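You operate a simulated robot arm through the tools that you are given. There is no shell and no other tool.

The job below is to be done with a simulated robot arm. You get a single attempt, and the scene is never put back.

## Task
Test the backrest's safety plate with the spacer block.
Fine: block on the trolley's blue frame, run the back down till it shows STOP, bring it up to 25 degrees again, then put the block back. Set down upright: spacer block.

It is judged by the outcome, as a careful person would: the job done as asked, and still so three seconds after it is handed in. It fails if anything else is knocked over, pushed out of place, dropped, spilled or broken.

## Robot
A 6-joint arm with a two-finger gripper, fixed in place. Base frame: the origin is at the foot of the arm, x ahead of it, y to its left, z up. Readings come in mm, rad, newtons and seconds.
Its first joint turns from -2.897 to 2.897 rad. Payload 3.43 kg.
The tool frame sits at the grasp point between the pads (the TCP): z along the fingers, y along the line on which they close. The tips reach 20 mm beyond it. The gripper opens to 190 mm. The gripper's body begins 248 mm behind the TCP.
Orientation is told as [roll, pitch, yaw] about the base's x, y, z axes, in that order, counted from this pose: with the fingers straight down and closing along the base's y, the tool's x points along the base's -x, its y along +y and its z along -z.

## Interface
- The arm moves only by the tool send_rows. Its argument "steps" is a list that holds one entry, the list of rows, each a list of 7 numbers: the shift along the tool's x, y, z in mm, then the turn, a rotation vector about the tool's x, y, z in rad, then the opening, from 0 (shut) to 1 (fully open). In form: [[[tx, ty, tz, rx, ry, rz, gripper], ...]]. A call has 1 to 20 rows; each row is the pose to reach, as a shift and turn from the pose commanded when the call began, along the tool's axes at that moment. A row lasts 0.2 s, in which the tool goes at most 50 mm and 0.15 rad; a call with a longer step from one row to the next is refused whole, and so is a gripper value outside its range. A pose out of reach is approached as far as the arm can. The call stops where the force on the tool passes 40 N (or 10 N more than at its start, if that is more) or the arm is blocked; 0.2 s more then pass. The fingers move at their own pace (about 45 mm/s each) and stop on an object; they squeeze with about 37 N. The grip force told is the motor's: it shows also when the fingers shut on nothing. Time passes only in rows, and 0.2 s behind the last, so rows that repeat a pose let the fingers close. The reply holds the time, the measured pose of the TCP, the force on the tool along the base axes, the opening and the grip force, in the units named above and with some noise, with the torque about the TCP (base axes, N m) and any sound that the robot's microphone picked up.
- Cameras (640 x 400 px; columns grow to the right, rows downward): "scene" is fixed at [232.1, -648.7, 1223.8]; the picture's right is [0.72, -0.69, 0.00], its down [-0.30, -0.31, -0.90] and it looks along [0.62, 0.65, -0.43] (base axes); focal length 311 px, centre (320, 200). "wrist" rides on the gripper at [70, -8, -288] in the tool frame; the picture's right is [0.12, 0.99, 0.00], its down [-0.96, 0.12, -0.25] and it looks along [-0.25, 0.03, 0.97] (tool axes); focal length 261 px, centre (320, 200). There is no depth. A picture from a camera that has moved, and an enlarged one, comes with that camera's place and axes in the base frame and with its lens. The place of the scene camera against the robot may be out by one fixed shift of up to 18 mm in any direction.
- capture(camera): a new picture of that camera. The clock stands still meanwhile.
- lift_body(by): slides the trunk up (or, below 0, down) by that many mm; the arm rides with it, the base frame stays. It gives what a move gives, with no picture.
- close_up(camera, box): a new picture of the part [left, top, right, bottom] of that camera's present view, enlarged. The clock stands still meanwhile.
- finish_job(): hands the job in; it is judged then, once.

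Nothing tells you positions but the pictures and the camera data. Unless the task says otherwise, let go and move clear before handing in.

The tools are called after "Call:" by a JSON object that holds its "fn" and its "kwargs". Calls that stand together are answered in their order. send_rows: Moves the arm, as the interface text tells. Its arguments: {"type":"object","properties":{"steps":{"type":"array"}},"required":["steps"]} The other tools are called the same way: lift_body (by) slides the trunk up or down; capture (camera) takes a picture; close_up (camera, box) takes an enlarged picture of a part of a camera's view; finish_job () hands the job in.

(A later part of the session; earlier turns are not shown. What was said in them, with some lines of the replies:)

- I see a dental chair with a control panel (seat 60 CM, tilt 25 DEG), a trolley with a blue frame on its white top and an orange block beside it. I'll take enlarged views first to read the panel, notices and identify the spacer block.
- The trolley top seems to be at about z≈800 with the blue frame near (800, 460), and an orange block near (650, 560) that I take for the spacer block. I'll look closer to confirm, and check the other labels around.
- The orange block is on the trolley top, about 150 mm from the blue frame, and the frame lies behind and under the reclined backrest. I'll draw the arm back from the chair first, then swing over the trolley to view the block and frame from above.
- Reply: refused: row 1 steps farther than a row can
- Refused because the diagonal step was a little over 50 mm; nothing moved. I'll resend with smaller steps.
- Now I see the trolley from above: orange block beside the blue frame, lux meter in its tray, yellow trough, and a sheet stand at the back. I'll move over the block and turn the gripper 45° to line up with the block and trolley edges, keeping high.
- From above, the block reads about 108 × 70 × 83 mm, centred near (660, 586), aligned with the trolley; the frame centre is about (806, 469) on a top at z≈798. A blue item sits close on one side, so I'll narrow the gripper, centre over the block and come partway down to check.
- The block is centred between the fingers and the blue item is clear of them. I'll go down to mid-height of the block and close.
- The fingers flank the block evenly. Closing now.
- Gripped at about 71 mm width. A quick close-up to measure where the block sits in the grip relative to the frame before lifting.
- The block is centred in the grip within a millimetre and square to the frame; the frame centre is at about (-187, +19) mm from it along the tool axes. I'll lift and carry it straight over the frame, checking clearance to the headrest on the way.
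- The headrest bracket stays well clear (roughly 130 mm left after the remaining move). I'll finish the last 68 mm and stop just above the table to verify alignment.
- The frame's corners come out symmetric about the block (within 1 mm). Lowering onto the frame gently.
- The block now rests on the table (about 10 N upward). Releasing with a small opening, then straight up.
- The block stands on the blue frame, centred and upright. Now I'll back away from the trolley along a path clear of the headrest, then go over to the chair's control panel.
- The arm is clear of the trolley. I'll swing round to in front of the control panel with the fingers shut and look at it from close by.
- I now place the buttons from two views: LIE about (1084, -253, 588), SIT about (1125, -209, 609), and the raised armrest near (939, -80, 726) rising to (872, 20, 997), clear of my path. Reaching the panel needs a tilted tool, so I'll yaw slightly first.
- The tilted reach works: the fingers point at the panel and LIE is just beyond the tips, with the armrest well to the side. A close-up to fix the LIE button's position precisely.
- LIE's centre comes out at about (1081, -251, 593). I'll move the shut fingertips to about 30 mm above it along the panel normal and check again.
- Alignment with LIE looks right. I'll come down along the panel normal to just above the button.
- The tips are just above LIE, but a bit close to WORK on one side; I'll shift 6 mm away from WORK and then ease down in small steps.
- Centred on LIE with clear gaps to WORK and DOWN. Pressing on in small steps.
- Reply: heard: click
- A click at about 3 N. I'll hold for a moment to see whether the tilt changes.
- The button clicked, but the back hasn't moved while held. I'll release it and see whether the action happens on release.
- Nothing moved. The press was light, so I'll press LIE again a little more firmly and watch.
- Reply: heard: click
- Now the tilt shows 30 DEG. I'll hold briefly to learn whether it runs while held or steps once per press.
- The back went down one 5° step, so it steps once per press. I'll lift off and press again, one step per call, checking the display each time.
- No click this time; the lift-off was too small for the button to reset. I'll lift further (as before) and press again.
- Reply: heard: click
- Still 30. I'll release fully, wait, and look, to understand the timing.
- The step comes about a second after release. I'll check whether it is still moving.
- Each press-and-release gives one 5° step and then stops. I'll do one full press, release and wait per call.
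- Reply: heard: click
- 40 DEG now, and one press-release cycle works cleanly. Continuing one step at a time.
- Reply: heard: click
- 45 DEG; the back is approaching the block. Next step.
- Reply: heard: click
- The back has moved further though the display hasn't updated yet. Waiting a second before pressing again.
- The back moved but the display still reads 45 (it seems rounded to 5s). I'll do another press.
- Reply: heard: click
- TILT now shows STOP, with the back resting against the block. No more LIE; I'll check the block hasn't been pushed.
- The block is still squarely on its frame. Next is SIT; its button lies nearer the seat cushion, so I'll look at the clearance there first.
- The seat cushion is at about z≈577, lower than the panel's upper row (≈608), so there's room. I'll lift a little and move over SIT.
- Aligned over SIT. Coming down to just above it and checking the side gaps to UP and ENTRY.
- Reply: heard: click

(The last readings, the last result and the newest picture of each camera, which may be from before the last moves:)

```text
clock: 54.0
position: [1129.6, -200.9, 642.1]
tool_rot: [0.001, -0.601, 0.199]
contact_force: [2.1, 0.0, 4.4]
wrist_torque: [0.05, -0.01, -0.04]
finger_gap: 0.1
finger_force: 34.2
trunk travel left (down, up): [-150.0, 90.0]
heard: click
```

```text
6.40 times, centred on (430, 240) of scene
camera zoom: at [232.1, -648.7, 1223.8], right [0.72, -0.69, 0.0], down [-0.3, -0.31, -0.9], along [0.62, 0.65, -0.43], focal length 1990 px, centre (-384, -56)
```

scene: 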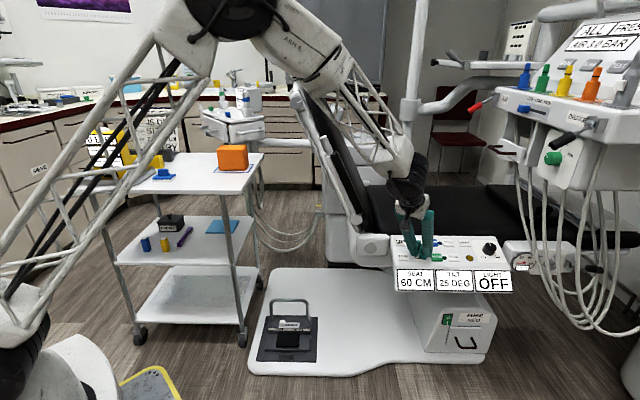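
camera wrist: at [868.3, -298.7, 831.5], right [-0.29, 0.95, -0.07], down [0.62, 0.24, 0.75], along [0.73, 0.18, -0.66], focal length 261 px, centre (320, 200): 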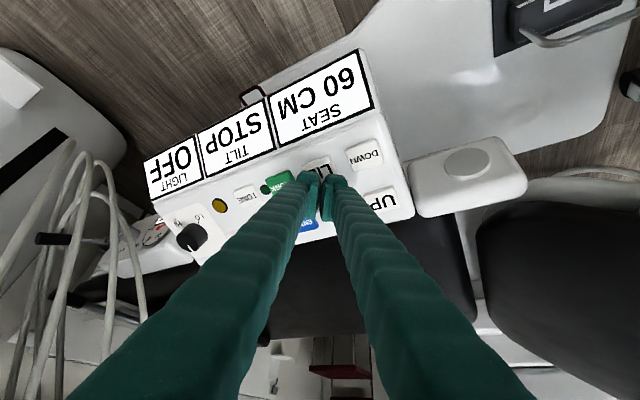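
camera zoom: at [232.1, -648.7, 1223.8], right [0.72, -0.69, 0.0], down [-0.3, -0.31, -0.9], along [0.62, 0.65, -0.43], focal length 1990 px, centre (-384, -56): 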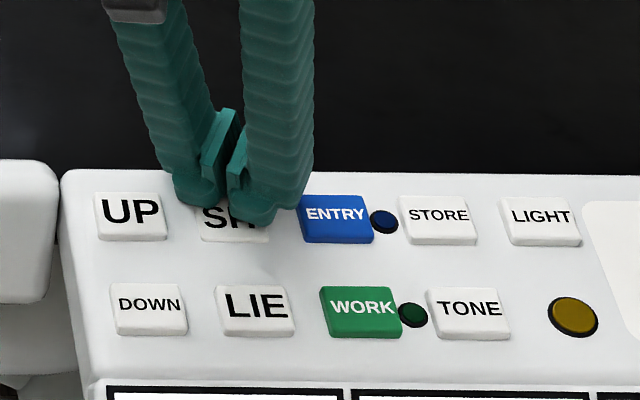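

Contact came a little sooner than estimated and SIT already clicked. I'll release, wait, and read the display.

Call:
{"fn": "send_rows", "kwargs": {"steps": [[[-3, -0.9, -6.8, 0, 0, 0, 0], [-6.1, -1.8, -13.6, 0, 0, 0, 0], [-6.1, -1.8, -13.6, 0, 0, 0, 0], [-6.1, -1.8, -13.6, 0, 0, 0, 0], [-6.1, -1.8, -13.6, 0, 0, 0, 0], [-6.1, -1.8, -13.6, 0, 0, 0, 0], [-6.1, -1.8, -13.6, 0, 0, 0, 0], [-6.1, -1.8, -13.6, 0, 0, 0, 0], [-6.1, -1.8, -13.6, 0, 0, 0, 0]]]}}

Call:
{"fn": "close_up", "kwargs": {"camera": "scene", "box": [370, 210, 530, 300]}}

Call:
{"fn": "close_up", "kwargs": {"camera": "scene", "box": [160, 60, 400, 240]}}

```text
clock: 56.0
position: [1125.7, -203.1, 656.3]
tool_rot: [-0.001, -0.6, 0.2]
contact_force: [0.5, 0.0, 0.5]
wrist_torque: [0.0, -0.03, 0.0]
finger_gap: 0.0
finger_force: 33.8
trunk travel left (down, up): [-150.0, 90.0]
```

```text
4.00 times, centred on (450, 255) of scene
camera zoom: at [232.1, -648.7, 1223.8], right [0.72, -0.69, 0.0], down [-0.3, -0.31, -0.9], along [0.62, 0.65, -0.43], focal length 1244 px, centre (-200, -20)
```

zoom: 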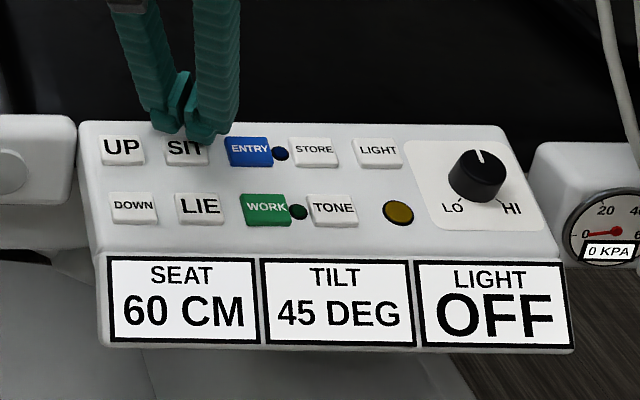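

```text
2.22 times, centred on (280, 150) of scene
camera zoom: at [232.1, -648.7, 1223.8], right [0.72, -0.69, 0.0], down [-0.3, -0.31, -0.9], along [0.62, 0.65, -0.43], focal length 691 px, centre (409, 311)
```

zoom: 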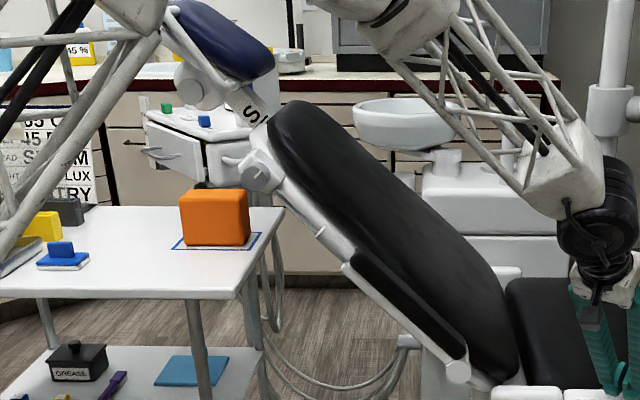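

STOP has cleared: the back came off the block to 45 DEG. Four more steps to 25; continuing one at a time with enough waiting.

Call:
{"fn": "send_rows", "kwargs": {"steps": [[[3, 0.9, 7, 0, 0, 0, 0], [5.3, 1.6, 12, 0, 0, 0, 0], [6.4, 1.9, 14.5, 0, 0, 0, 0], [6.4, 1.9, 14.5, 0, 0, 0, 0], [3, 0.9, 7, 0, 0, 0, 0], [0, 0, 0, 0, 0, 0, 0], [0, 0, 0, 0, 0, 0, 0], [0, 0, 0, 0, 0, 0, 0], [0, 0, 0, 0, 0, 0, 0], [0, 0, 0, 0, 0, 0, 0], [0, 0, 0, 0, 0, 0, 0], [0, 0, 0, 0, 0, 0, 0], [0, 0, 0, 0, 0, 0, 0], [0, 0, 0, 0, 0, 0, 0], [0, 0, 0, 0, 0, 0, 0]]]}}

Call:
{"fn": "close_up", "kwargs": {"camera": "scene", "box": [370, 210, 530, 300]}}

Call:
{"fn": "close_up", "kwargs": {"camera": "scene", "box": [160, 60, 400, 240]}}

```text
clock: 59.2
position: [1126.5, -203.4, 658.2]
tool_rot: [0.001, -0.6, 0.202]
contact_force: [-0.7, 0.9, 0.0]
wrist_torque: [0.0, 0.0, -0.02]
finger_gap: 0.0
finger_force: 34.5
trunk travel left (down, up): [-150.0, 90.0]
heard: click
```

```text
4.00 times, centred on (450, 255) of scene
camera zoom: at [232.1, -648.7, 1223.8], right [0.72, -0.69, 0.0], down [-0.3, -0.31, -0.9], along [0.62, 0.65, -0.43], focal length 1244 px, centre (-200, -20)
```

zoom: 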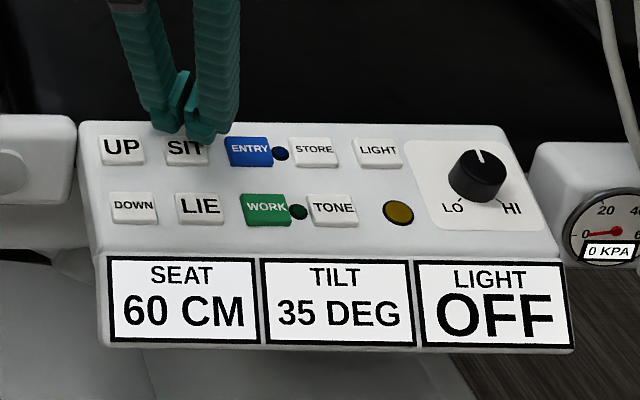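

```text
2.22 times, centred on (280, 150) of scene
camera zoom: at [232.1, -648.7, 1223.8], right [0.72, -0.69, 0.0], down [-0.3, -0.31, -0.9], along [0.62, 0.65, -0.43], focal length 691 px, centre (409, 311)
```

zoom: 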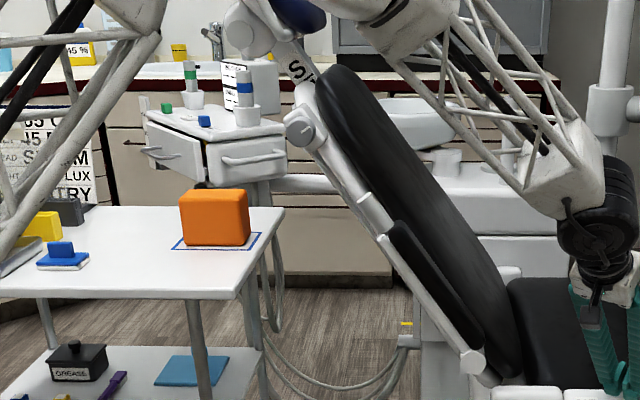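

It shows 35 now; I'll wait a second to see whether it has come to rest before pressing again.

Call:
{"fn": "send_rows", "kwargs": {"steps": [[[0, 0, 0, 0, 0, 0, 0], [0, 0, 0, 0, 0, 0, 0], [0, 0, 0, 0, 0, 0, 0], [0, 0, 0, 0, 0, 0, 0]]]}}

Call:
{"fn": "close_up", "kwargs": {"camera": "scene", "box": [370, 210, 530, 300]}}

Call:
{"fn": "close_up", "kwargs": {"camera": "scene", "box": [160, 60, 400, 240]}}

```text
clock: 60.2
position: [1126.9, -203.4, 657.4]
tool_rot: [0.001, -0.601, 0.201]
contact_force: [0.1, 0.3, 0.7]
wrist_torque: [0.01, 0.01, -0.01]
finger_gap: 0.1
finger_force: 34.3
trunk travel left (down, up): [-150.0, 90.0]
```

```text
4.00 times, centred on (450, 255) of scene
camera zoom: at [232.1, -648.7, 1223.8], right [0.72, -0.69, 0.0], down [-0.3, -0.31, -0.9], along [0.62, 0.65, -0.43], focal length 1244 px, centre (-200, -20)
```

zoom: 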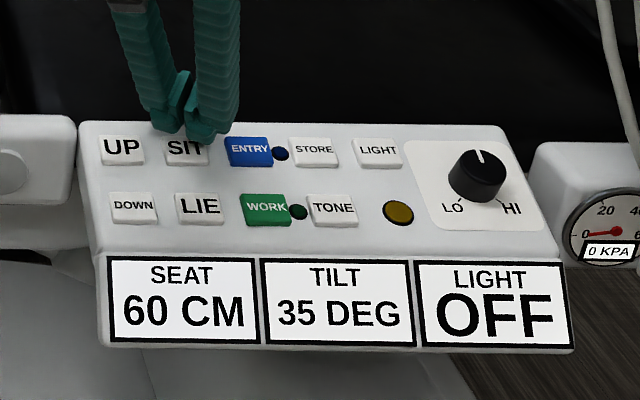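

```text
2.22 times, centred on (280, 150) of scene
camera zoom: at [232.1, -648.7, 1223.8], right [0.72, -0.69, 0.0], down [-0.3, -0.31, -0.9], along [0.62, 0.65, -0.43], focal length 691 px, centre (409, 311)
```

zoom: 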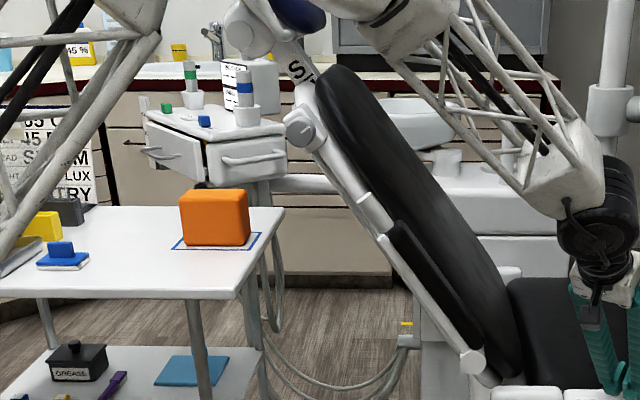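

It is steady at 35 DEG. Another SIT press, then wait and read.

Call:
{"fn": "send_rows", "kwargs": {"steps": [[[3, 0.9, 7, 0, 0, 0, 0], [5.3, 1.6, 12, 0, 0, 0, 0], [6.4, 1.9, 14.5, 0, 0, 0, 0], [3, 0.9, 7, 0, 0, 0, 0], [0, 0, 0, 0, 0, 0, 0]]]}}

Call:
{"fn": "close_up", "kwargs": {"camera": "scene", "box": [370, 210, 530, 300]}}

Call:
{"fn": "close_up", "kwargs": {"camera": "scene", "box": [160, 60, 400, 240]}}

```text
clock: 61.4
position: [1126.5, -203.1, 657.5]
tool_rot: [0.001, -0.6, 0.198]
contact_force: [0.2, 0.0, 0.5]
wrist_torque: [0.03, -0.02, 0.01]
finger_gap: 0.0
finger_force: 34.2
trunk travel left (down, up): [-150.0, 90.0]
heard: click
```

```text
4.00 times, centred on (450, 255) of scene
camera zoom: at [232.1, -648.7, 1223.8], right [0.72, -0.69, 0.0], down [-0.3, -0.31, -0.9], along [0.62, 0.65, -0.43], focal length 1244 px, centre (-200, -20)
```

zoom: 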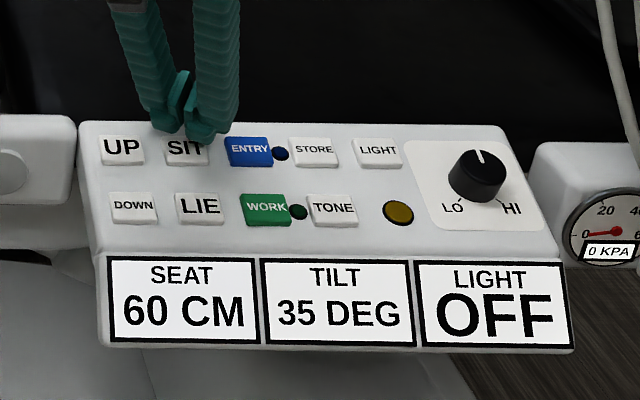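

```text
2.22 times, centred on (280, 150) of scene
camera zoom: at [232.1, -648.7, 1223.8], right [0.72, -0.69, 0.0], down [-0.3, -0.31, -0.9], along [0.62, 0.65, -0.43], focal length 691 px, centre (409, 311)
```

zoom: 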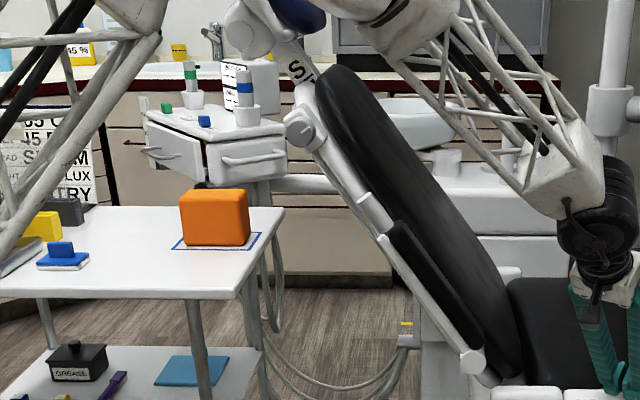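

Call:
{"fn": "send_rows", "kwargs": {"steps": [[[0, 0, 0, 0, 0, 0, 0], [0, 0, 0, 0, 0, 0, 0], [0, 0, 0, 0, 0, 0, 0]]]}}

Call:
{"fn": "close_up", "kwargs": {"camera": "scene", "box": [370, 210, 530, 300]}}

Call:
{"fn": "send_rows", "kwargs": {"steps": [[[0, 0, 0, 0, 0, 0, 0], [0, 0, 0, 0, 0, 0, 0], [0, 0, 0, 0, 0, 0, 0]]]}}

Call:
{"fn": "close_up", "kwargs": {"camera": "scene", "box": [370, 210, 530, 300]}}

Call:
{"fn": "close_up", "kwargs": {"camera": "scene", "box": [160, 60, 400, 240]}}

```text
clock: 62.2
position: [1126.3, -202.2, 656.9]
tool_rot: [0.002, -0.6, 0.199]
contact_force: [-0.2, -0.8, 0.4]
wrist_torque: [-0.04, -0.02, -0.03]
finger_gap: 0.0
finger_force: 34.4
trunk travel left (down, up): [-150.0, 90.0]
```

```text
4.00 times, centred on (450, 255) of scene
camera zoom: at [232.1, -648.7, 1223.8], right [0.72, -0.69, 0.0], down [-0.3, -0.31, -0.9], along [0.62, 0.65, -0.43], focal length 1244 px, centre (-200, -20)
```

zoom: 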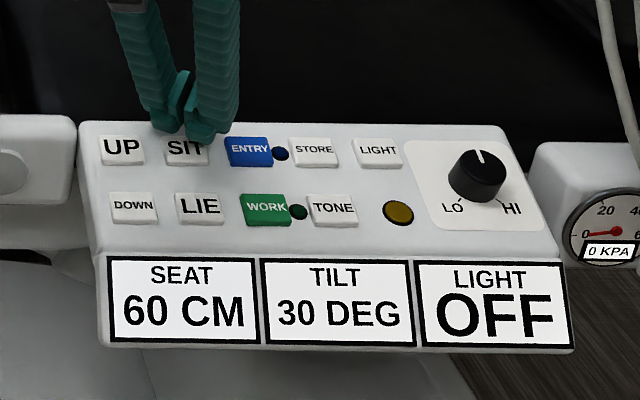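

```text
clock: 63.0
position: [1126.2, -203.1, 657.6]
tool_rot: [0.0, -0.601, 0.201]
contact_force: [-0.6, -0.4, 0.8]
wrist_torque: [-0.02, 0.02, 0.02]
finger_gap: 0.0
finger_force: 34.4
trunk travel left (down, up): [-150.0, 90.0]
```

```text
4.00 times, centred on (450, 255) of scene
camera zoom: at [232.1, -648.7, 1223.8], right [0.72, -0.69, 0.0], down [-0.3, -0.31, -0.9], along [0.62, 0.65, -0.43], focal length 1244 px, centre (-200, -20)
```

zoom: 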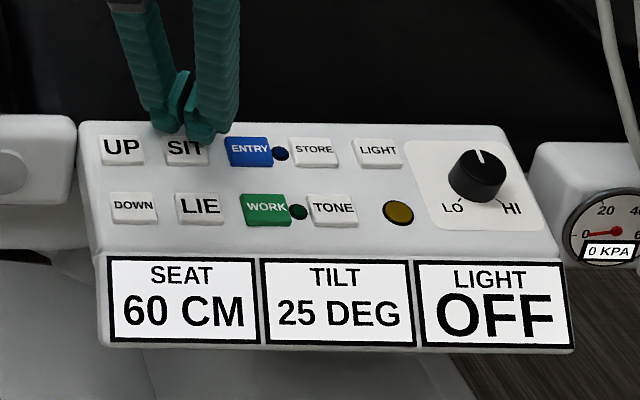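

```text
2.22 times, centred on (280, 150) of scene
camera zoom: at [232.1, -648.7, 1223.8], right [0.72, -0.69, 0.0], down [-0.3, -0.31, -0.9], along [0.62, 0.65, -0.43], focal length 691 px, centre (409, 311)
```

zoom: 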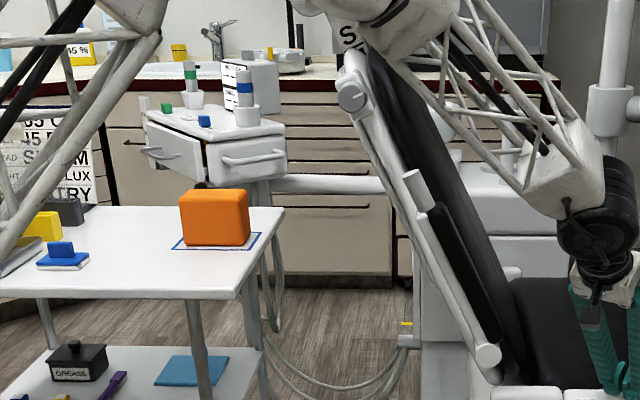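

25 DEG is showing. I'll verify it has stopped there.

Call:
{"fn": "send_rows", "kwargs": {"steps": [[[0, 0, 0, 0, 0, 0, 0], [0, 0, 0, 0, 0, 0, 0], [0, 0, 0, 0, 0, 0, 0]]]}}

Call:
{"fn": "close_up", "kwargs": {"camera": "scene", "box": [370, 210, 530, 300]}}

Call:
{"fn": "close_up", "kwargs": {"camera": "scene", "box": [160, 60, 400, 240]}}

```text
clock: 63.8
position: [1126.9, -203.6, 658.2]
tool_rot: [-0.001, -0.6, 0.202]
contact_force: [-0.6, -0.8, 0.8]
wrist_torque: [-0.02, 0.0, 0.01]
finger_gap: 0.1
finger_force: 34.5
trunk travel left (down, up): [-150.0, 90.0]
```

```text
4.00 times, centred on (450, 255) of scene
camera zoom: at [232.1, -648.7, 1223.8], right [0.72, -0.69, 0.0], down [-0.3, -0.31, -0.9], along [0.62, 0.65, -0.43], focal length 1244 px, centre (-200, -20)
```

zoom: 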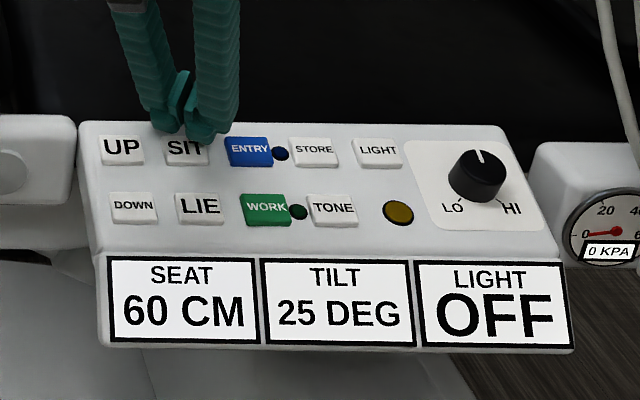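

```text
2.22 times, centred on (280, 150) of scene
camera zoom: at [232.1, -648.7, 1223.8], right [0.72, -0.69, 0.0], down [-0.3, -0.31, -0.9], along [0.62, 0.65, -0.43], focal length 691 px, centre (409, 311)
```

zoom: 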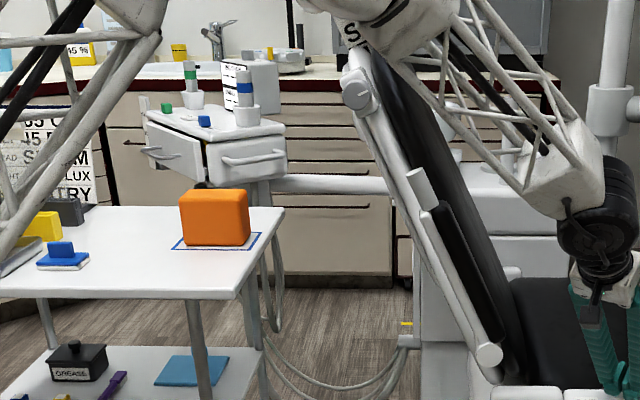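

The back has come to rest at 25 DEG, same as at the start. Now I'll retract from the panel the way I came in.

Call:
{"fn": "send_rows", "kwargs": {"steps": [[[14.4, -13, -35.7, 0, 0, 0, 0], [28.8, -26.3, -71.5, 0, 0, 0, 0], [43.2, -39.5, -107.2, 0, 0, 0, 0], [48.9, -38, -146.3, 0, 0.12, 0, 0], [54.6, -36.3, -185.5, 0, 0.24, 0, 0], [60.3, -34.8, -224.6, 0, 0.36, 0, 0], [66, -33.2, -263.8, 0, 0.48, 0, 0], [71.7, -31.6, -302.9, 0, 0.6, 0, 0], [71.7, -31.6, -302.9, 0, 0.6, 0, 0]]]}}

Call:
{"fn": "capture", "kwargs": {"camera": "scene"}}

Call:
{"fn": "close_up", "kwargs": {"camera": "scene", "box": [370, 210, 530, 300]}}

```text
clock: 65.8
position: [907.7, -280.2, 866.7]
tool_rot: [0.001, 0.001, 0.199]
contact_force: [0.0, 0.4, -0.5]
wrist_torque: [-0.01, 0.02, 0.0]
finger_gap: 0.0
finger_force: 34.6
trunk travel left (down, up): [-150.0, 90.0]
```

```text
taken
```

scene: 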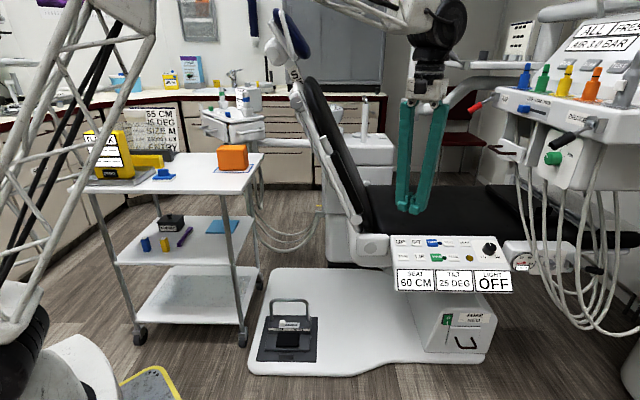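

```text
4.00 times, centred on (450, 255) of scene
camera zoom: at [232.1, -648.7, 1223.8], right [0.72, -0.69, 0.0], down [-0.3, -0.31, -0.9], along [0.62, 0.65, -0.43], focal length 1244 px, centre (-200, -20)
```

zoom: 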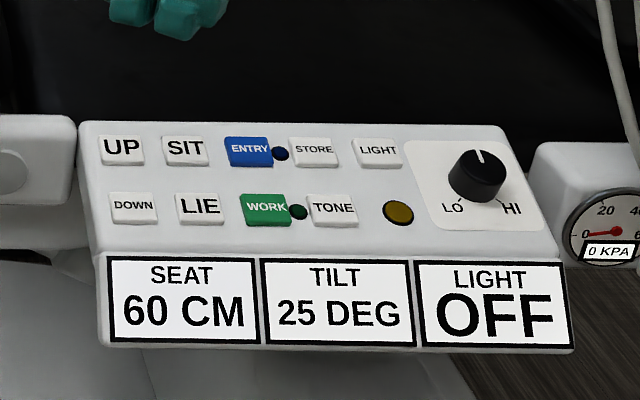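

Still 25 DEG. Heading back towards the trolley along the same high route.

Call:
{"fn": "send_rows", "kwargs": {"steps": [[[32.3, 9.4, -30.1, 0, 0, 0.022, 0], [64.6, 18.8, -60.2, 0, 0, 0.044, 0], [96.9, 28.2, -90.3, 0, 0, 0.067, 0], [129.2, 37.6, -120.4, 0, 0, 0.089, 0], [161.5, 46.9, -150.6, 0, 0, 0.111, 0], [193.8, 56.3, -180.7, 0, 0, 0.133, 0], [226.1, 65.7, -210.8, 0, 0, 0.156, 0], [258.4, 75.1, -240.9, 0, 0, 0.178, 0], [290.7, 84.5, -271, 0, 0, 0.2, 0], [290.7, 84.5, -271, 0, 0, 0.2, 0]]]}}

Call:
{"fn": "send_rows", "kwargs": {"steps": [[[0, 45, 0, 0, 0, 0, 0], [0, 90, 0, 0, 0, 0, 0], [0, 135, 0, 0, 0, 0, 0], [0, 180, 0, 0, 0, 0, 0.1], [0, 225, 0, 0, 0, 0, 0.2], [0, 270, 0, 0, 0, 0, 0.3], [0, 315, 0, 0, 0, 0, 0.4], [0, 360, 0, 0, 0, 0, 0.5], [0, 405, 0, 0, 0, 0, 0.55], [0, 450, 0, 0, 0, 0, 0.55], [0, 495, 0, 0, 0, 0, 0.55], [0, 495, 0, 0, 0, 0, 0.55]]]}}

Call:
{"fn": "capture", "kwargs": {"camera": "wrist"}}

```text
clock: 68.0
position: [607.6, -253.8, 1139.2]
tool_rot: [0.0, 0.0, 0.0]
contact_force: [0.4, -0.2, -0.6]
wrist_torque: [-0.06, -0.03, 0.02]
finger_gap: 0.0
finger_force: 34.2
trunk travel left (down, up): [-150.0, 90.0]
```

```text
clock: 70.6
position: [608.1, 242.1, 1138.3]
tool_rot: [0.0, 0.0, -0.001]
contact_force: [-0.6, -0.7, -0.7]
wrist_torque: [0.04, 0.06, 0.01]
finger_gap: 104.4
finger_force: 0.0
trunk travel left (down, up): [-150.0, 90.0]
```

```text
taken
camera wrist: at [537.4, 232.9, 1426.4], right [-0.12, 0.99, 0.0], down [0.96, 0.12, 0.25], along [0.25, 0.03, -0.97], focal length 261 px, centre (320, 200)
```

wrist: 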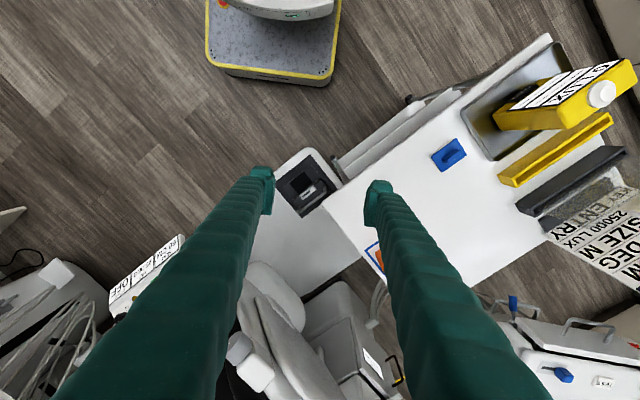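

Returning over the block on the reverse of my exit path, with the gripper partly open.

Call:
{"fn": "send_rows", "kwargs": {"steps": [[[-14.2, 35.8, 0, 0, 0, 0.0856, 0.55], [-33.5, 72.9, 0, 0, 0, 0.171, 0.55], [-52, 110.6, 0, 0, 0, 0.257, 0.55], [-65.6, 146.1, 24.8, 0, 0, 0.342, 0.55], [-82.7, 178.2, 49.8, 0, 0, 0.428, 0.55], [-99.9, 210.4, 74.8, 0, 0, 0.513, 0.55], [-127.8, 239.1, 99.8, 0, 0, 0.599, 0.55], [-163.3, 232.5, 129.8, 0, 0, 0.685, 0.55], [-198.7, 226, 159.8, 0, 0, 0.77, 0.55], [-198.7, 226, 159.8, 0, 0, 0.77, 0.55]]]}}

Call:
{"fn": "capture", "kwargs": {"camera": "wrist"}}

Call:
{"fn": "close_up", "kwargs": {"camera": "wrist", "box": [240, 110, 400, 230]}}

Call:
{"fn": "capture", "kwargs": {"camera": "scene"}}

```text
clock: 72.8
position: [805.1, 466.9, 978.0]
tool_rot: [-0.001, 0.0, -0.772]
contact_force: [1.0, -0.4, -0.3]
wrist_torque: [-0.02, 0.02, 0.01]
finger_gap: 104.3
finger_force: 0.1
trunk travel left (down, up): [-150.0, 90.0]
```

```text
taken
camera wrist: at [748.5, 508.9, 1265.7], right [0.61, 0.8, 0.0], down [0.77, -0.59, 0.25], along [0.2, -0.15, -0.97], focal length 261 px, centre (320, 200)
```

wrist: 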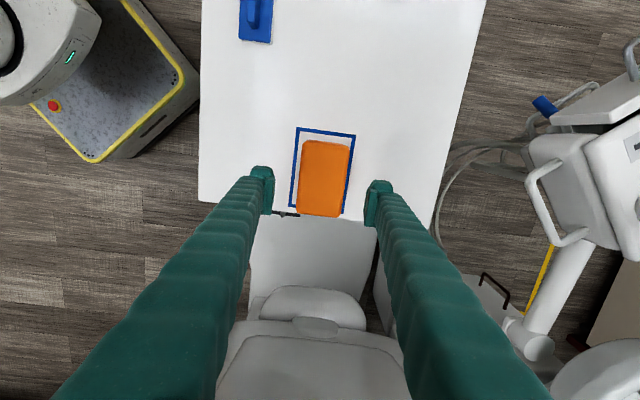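

```text
3.33 times, centred on (320, 170) of wrist
camera zoom: at [748.5, 508.9, 1265.7], right [0.61, 0.8, 0.0], down [0.77, -0.59, 0.25], along [0.2, -0.15, -0.97], focal length 869 px, centre (320, 300)
```

zoom: 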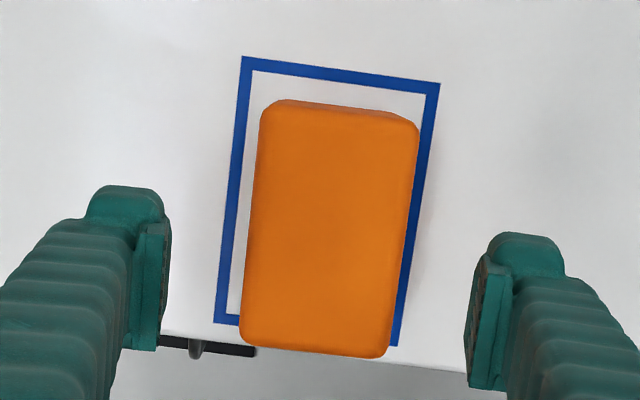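

```text
taken
```

scene: 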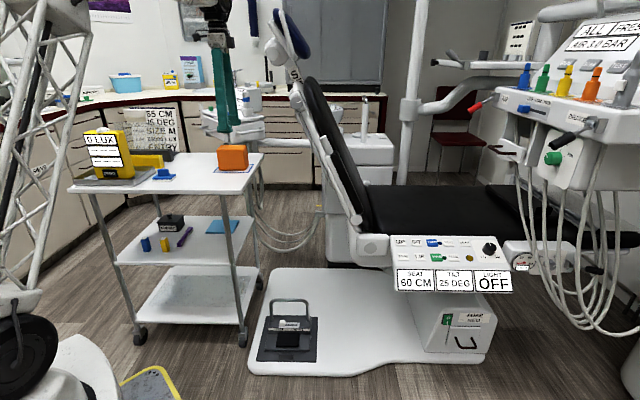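

The block is just where I left it and the chair is back to 25°. I'll descend on it with a small 3 mm lateral correction.

Call:
{"fn": "send_rows", "kwargs": {"steps": [[[1.5, 2.8, 40, 0, 0, 0, 0.55], [1.5, 2.8, 80, 0, 0, 0, 0.55], [1.5, 2.8, 115, 0, 0, 0, 0.55], [1.5, 2.8, 128, 0, 0, 0, 0.55], [1.5, 2.8, 128, 0, 0, 0, 0.55]]]}}

Call:
{"fn": "close_up", "kwargs": {"camera": "wrist", "box": [200, 110, 456, 290]}}

```text
clock: 74.0
position: [804.1, 471.2, 850.0]
tool_rot: [-0.001, 0.0, -0.768]
contact_force: [-0.2, 1.0, 0.0]
wrist_torque: [0.04, -0.03, -0.01]
finger_gap: 104.3
finger_force: 0.1
trunk travel left (down, up): [-150.0, 90.0]
```

```text
2.22 times, centred on (328, 200) of wrist
camera zoom: at [748.9, 512.5, 1137.4], right [0.61, 0.8, 0.0], down [0.77, -0.59, 0.25], along [0.2, -0.15, -0.97], focal length 579 px, centre (302, 200)
```

zoom: 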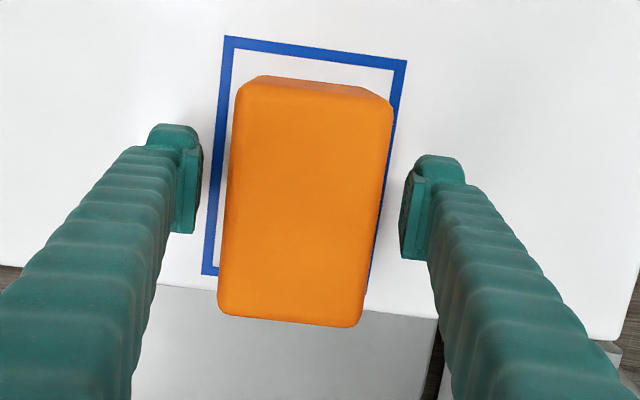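

Call:
{"fn": "send_rows", "kwargs": {"steps": [[[0, 0, 0, 0, 0, 0, 0.3], [0, 0, 0, 0, 0, 0, 0.3], [0, 0, 0, 0, 0, 0, 0.3], [0, 0, 0, 0, 0, 0, 0.3], [0, 0, 0, 0, 0, 0, 0.3]]]}}

Call:
{"fn": "close_up", "kwargs": {"camera": "wrist", "box": [200, 130, 456, 290]}}

```text
clock: 75.2
position: [805.0, 470.8, 849.8]
tool_rot: [-0.001, -0.002, -0.77]
contact_force: [-1.2, 0.0, -0.4]
wrist_torque: [-0.01, -0.02, 0.0]
finger_gap: 70.9
finger_force: 36.6
trunk travel left (down, up): [-150.0, 90.0]
```

```text
2.50 times, centred on (328, 210) of wrist
camera zoom: at [748.9, 512.5, 1137.6], right [0.61, 0.8, 0.0], down [0.77, -0.59, 0.25], along [0.2, -0.15, -0.97], focal length 652 px, centre (300, 175)
```

zoom: 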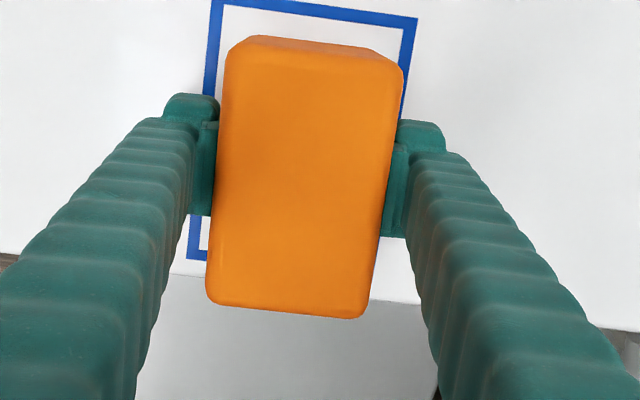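

Gripped again the same way. Lifting and carrying it back to its original spot (185.6, -19.6 mm in tool axes from the camera data).

Call:
{"fn": "send_rows", "kwargs": {"steps": [[[0, 0, -20, 0, 0, 0, 0.3], [0, 0, -45, 0, 0, 0, 0.3], [35, -3.6, -45, 0, 0, 0, 0.3], [75, -7.8, -45, 0, 0, 0, 0.3], [115, -12, -45, 0, 0, 0, 0.3], [155, -16.2, -45, 0, 0, 0, 0.3], [186, -19.5, -45, 0, 0, 0, 0.3], [186, -19.5, -30, 0, 0, 0, 0.3], [186, -19.5, -15, 0, 0, 0, 0.3], [186, -19.5, -15, 0, 0, 0, 0.3]]]}}

Call:
{"fn": "capture", "kwargs": {"camera": "wrist"}}

Call:
{"fn": "close_up", "kwargs": {"camera": "scene", "box": [110, 90, 270, 210]}}

```text
clock: 77.4
position: [658.9, 585.3, 865.9]
tool_rot: [-0.001, 0.0, -0.769]
contact_force: [-0.1, 0.7, -1.8]
wrist_torque: [0.03, 0.01, -0.01]
finger_gap: 71.0
finger_force: 37.5
trunk travel left (down, up): [-150.0, 90.0]
```

```text
taken
camera wrist: at [602.6, 627.9, 1153.7], right [0.61, 0.8, 0.0], down [0.77, -0.59, 0.25], along [0.2, -0.15, -0.97], focal length 261 px, centre (320, 200)
```

wrist: 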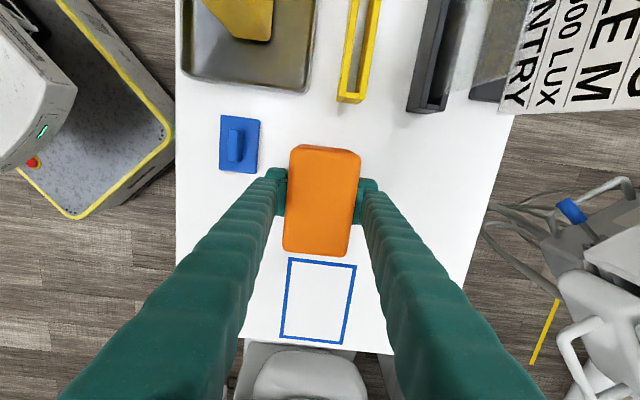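

```text
3.33 times, centred on (190, 150) of scene
camera zoom: at [232.1, -648.7, 1223.8], right [0.72, -0.69, 0.0], down [-0.3, -0.31, -0.9], along [0.62, 0.65, -0.43], focal length 1036 px, centre (753, 367)
```

zoom: 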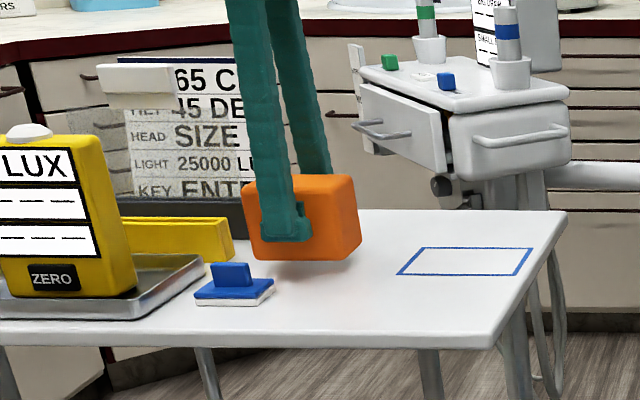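

Back over the original place within a millimetre. Lowering gently.

Call:
{"fn": "send_rows", "kwargs": {"steps": [[[0.3, -0.4, 7, 0, 0, 0, 0.3], [0.3, -0.4, 12, 0, 0, 0, 0.3], [0.3, -0.4, 14, 0, 0, 0, 0.3], [0.3, -0.4, 14, 0, 0, 0, 0.3]]]}}

```text
clock: 78.4
position: [658.8, 583.2, 851.5]
tool_rot: [-0.001, 0.001, -0.77]
contact_force: [-0.2, 0.2, -1.3]
wrist_torque: [0.03, -0.01, 0.0]
finger_gap: 70.7
finger_force: 36.6
trunk travel left (down, up): [-150.0, 90.0]
```

Call:
{"fn": "send_rows", "kwargs": {"steps": [[[0, 0, 0.8, 0, 0, 0, 0.3], [0, 0, 1.6, 0, 0, 0, 0.3], [0, 0, 1.6, 0, 0, 0, 0.3]]]}}

```text
clock: 79.2
position: [657.3, 585.9, 851.1]
tool_rot: [0.001, 0.001, -0.769]
contact_force: [0.1, -0.7, -0.5]
wrist_torque: [-0.01, 0.01, -0.02]
finger_gap: 71.0
finger_force: 36.6
trunk travel left (down, up): [-150.0, 90.0]
```

Call:
{"fn": "send_rows", "kwargs": {"steps": [[[0, 0, 0.7, 0, 0, 0, 0.3], [0, 0, 1.3, 0, 0, 0, 0.3], [0, 0, 1.3, 0, 0, 0, 0.3]]]}}

```text
clock: 80.0
position: [658.1, 584.7, 848.7]
tool_rot: [0.002, 0.0, -0.768]
contact_force: [0.6, -0.3, 13.4]
wrist_torque: [0.16, -0.15, -0.02]
finger_gap: 70.9
finger_force: 37.4
trunk travel left (down, up): [-150.0, 90.0]
```

The block is resting on the trolley again (13 N). Easing off, opening, and rising straight up.

Call:
{"fn": "send_rows", "kwargs": {"steps": [[[0, 0, -1, 0, 0, 0, 0.3], [0, 0, -1, 0, 0, 0, 0.55], [0, 0, -1, 0, 0, 0, 0.55], [0, 0, -1, 0, 0, 0, 0.55], [0, 0, -1, 0, 0, 0, 0.55], [0, 0, -40, 0, 0, 0, 0.55], [0, 0, -85, 0, 0, 0, 0.55], [0, 0, -130, 0, 0, 0, 0.55], [0, 0, -175, 0, 0, 0, 0.55], [0, 0, -220, 0, 0, 0, 0.55], [0, 0, -265, 0, 0, 0, 0.55], [0, 0, -288, 0, 0, 0, 0.55], [0, 0, -288, 0, 0, 0, 0.55]]]}}

Call:
{"fn": "capture", "kwargs": {"camera": "wrist"}}

Call:
{"fn": "close_up", "kwargs": {"camera": "wrist", "box": [180, 60, 500, 260]}}

Call:
{"fn": "close_up", "kwargs": {"camera": "scene", "box": [60, 120, 220, 200]}}

Call:
{"fn": "close_up", "kwargs": {"camera": "scene", "box": [150, 130, 270, 205]}}

```text
clock: 82.8
position: [656.8, 585.2, 1138.2]
tool_rot: [0.0, 0.0, -0.769]
contact_force: [0.3, 0.2, -0.5]
wrist_torque: [-0.01, -0.03, 0.02]
finger_gap: 104.4
finger_force: 0.1
trunk travel left (down, up): [-150.0, 90.0]
```

```text
taken
camera wrist: at [601.0, 627.4, 1424.7], right [0.61, 0.8, 0.0], down [0.77, -0.59, 0.25], along [0.2, -0.15, -0.97], focal length 261 px, centre (320, 200)
```

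wrist: 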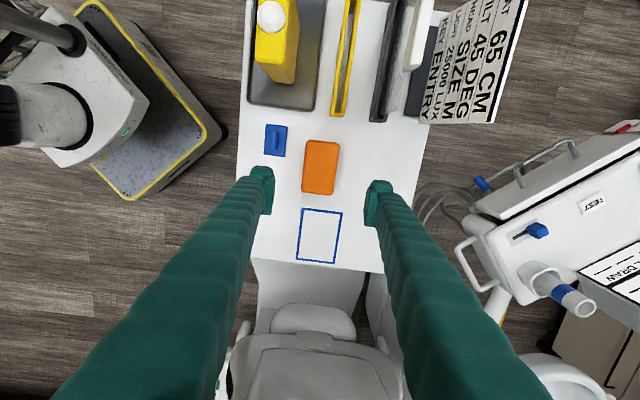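

```text
2.00 times, centred on (340, 160) of wrist
camera zoom: at [601.0, 627.4, 1424.7], right [0.61, 0.8, 0.0], down [0.77, -0.59, 0.25], along [0.2, -0.15, -0.97], focal length 521 px, centre (280, 280)
```

zoom: 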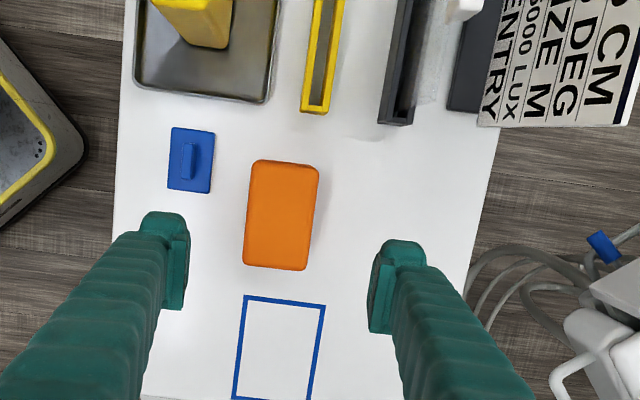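

```text
4.00 times, centred on (140, 160) of scene
camera zoom: at [232.1, -648.7, 1223.8], right [0.72, -0.69, 0.0], down [-0.3, -0.31, -0.9], along [0.62, 0.65, -0.43], focal length 1244 px, centre (1040, 360)
```

zoom: 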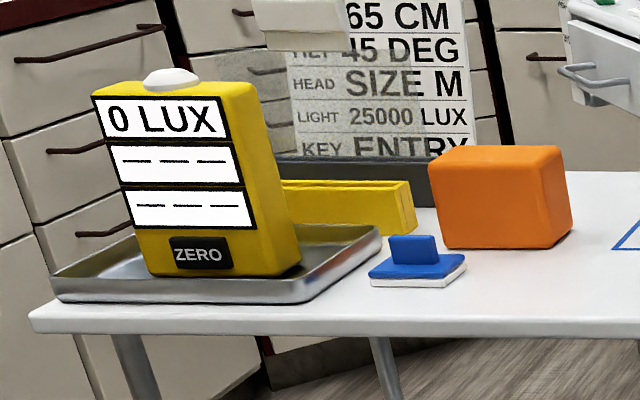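

```text
5.33 times, centred on (210, 168) of scene
camera zoom: at [232.1, -648.7, 1223.8], right [0.72, -0.69, 0.0], down [-0.3, -0.31, -0.9], along [0.62, 0.65, -0.43], focal length 1658 px, centre (907, 373)
```

zoom: 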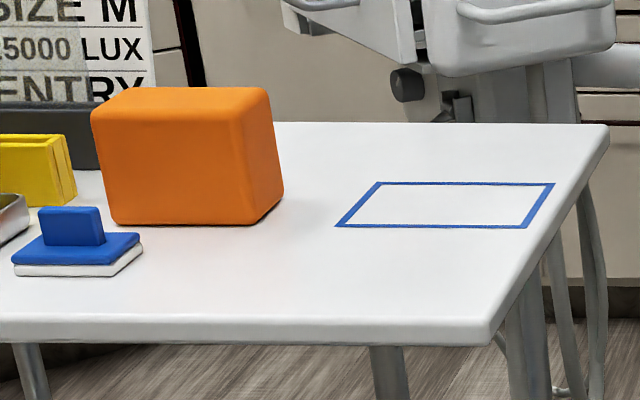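

The block is back on its original spot, upright, within about a millimetre in the scene view. I'll move the arm clear of the trolley and check the display one last time.

Call:
{"fn": "send_rows", "kwargs": {"steps": [[[-10, -40, -5, 0, 0, -0.09, 0.55], [-20, -80, -5, 0, 0, -0.18, 0.55], [-30, -120, -5, 0, 0, -0.27, 0.55], [-45, -160, -5, 0, 0, -0.36, 0.55], [-65, -200, -5, 0, 0, -0.45, 0.55], [-90, -235, -5, 0, 0, -0.54, 0.55], [-115, -265, -5, 0, 0, -0.63, 0.55], [-135, -300, -5, 0, 0, -0.72, 0.55], [-150, -330, -5, 0, 0, -0.77, 0.55], [-150, -330, -5, 0, 0, -0.77, 0.55]]]}}

Call:
{"fn": "capture", "kwargs": {"camera": "scene"}}

Call:
{"fn": "close_up", "kwargs": {"camera": "scene", "box": [370, 210, 530, 300]}}

```text
clock: 85.0
position: [534.1, 243.0, 1142.3]
tool_rot: [0.001, 0.0, 0.0]
contact_force: [0.2, 1.1, 0.8]
wrist_torque: [-0.01, -0.04, -0.03]
finger_gap: 104.4
finger_force: 0.0
trunk travel left (down, up): [-150.0, 90.0]
```

```text
taken
```

scene: 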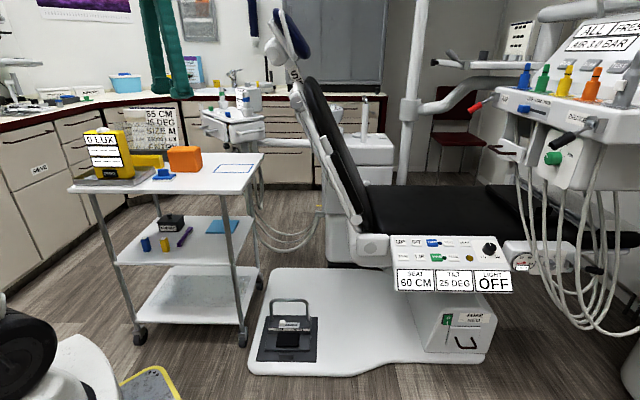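

```text
4.00 times, centred on (450, 255) of scene
camera zoom: at [232.1, -648.7, 1223.8], right [0.72, -0.69, 0.0], down [-0.3, -0.31, -0.9], along [0.62, 0.65, -0.43], focal length 1244 px, centre (-200, -20)
```

zoom: 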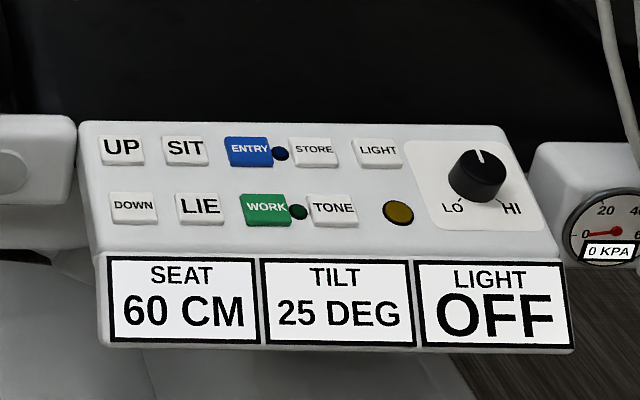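

The display reads SEAT 60 CM and TILT 25 DEG. The block is upright in its original place, the frame is empty, everything else looks untouched, and the arm is clear. Handing in.

Call:
{"fn": "finish_job", "kwargs": {}}

```text
The job is handed in.
```

The safety plate test is done, and the plate works: the back stopped on the spacer block and the display showed STOP.

- **Block on the frame:** I set the orange block upright in the middle of the trolley's blue frame. I took it to be the spacer block, though it carries no label.
- **Back down:** I pressed LIE a step at a time until the tilt display read STOP. The block stayed where it was on the frame.
- **Back up:** I pressed SIT until the display read 25 DEG again. It has stayed at 25 since; the seat is still at 60 CM.
- **Block returned:** I put the block back upright, within about a millimetre of where it started by the camera view.

Nothing else was moved or knocked over that I could see. The gripper is empty and the arm is clear of the trolley and chair.
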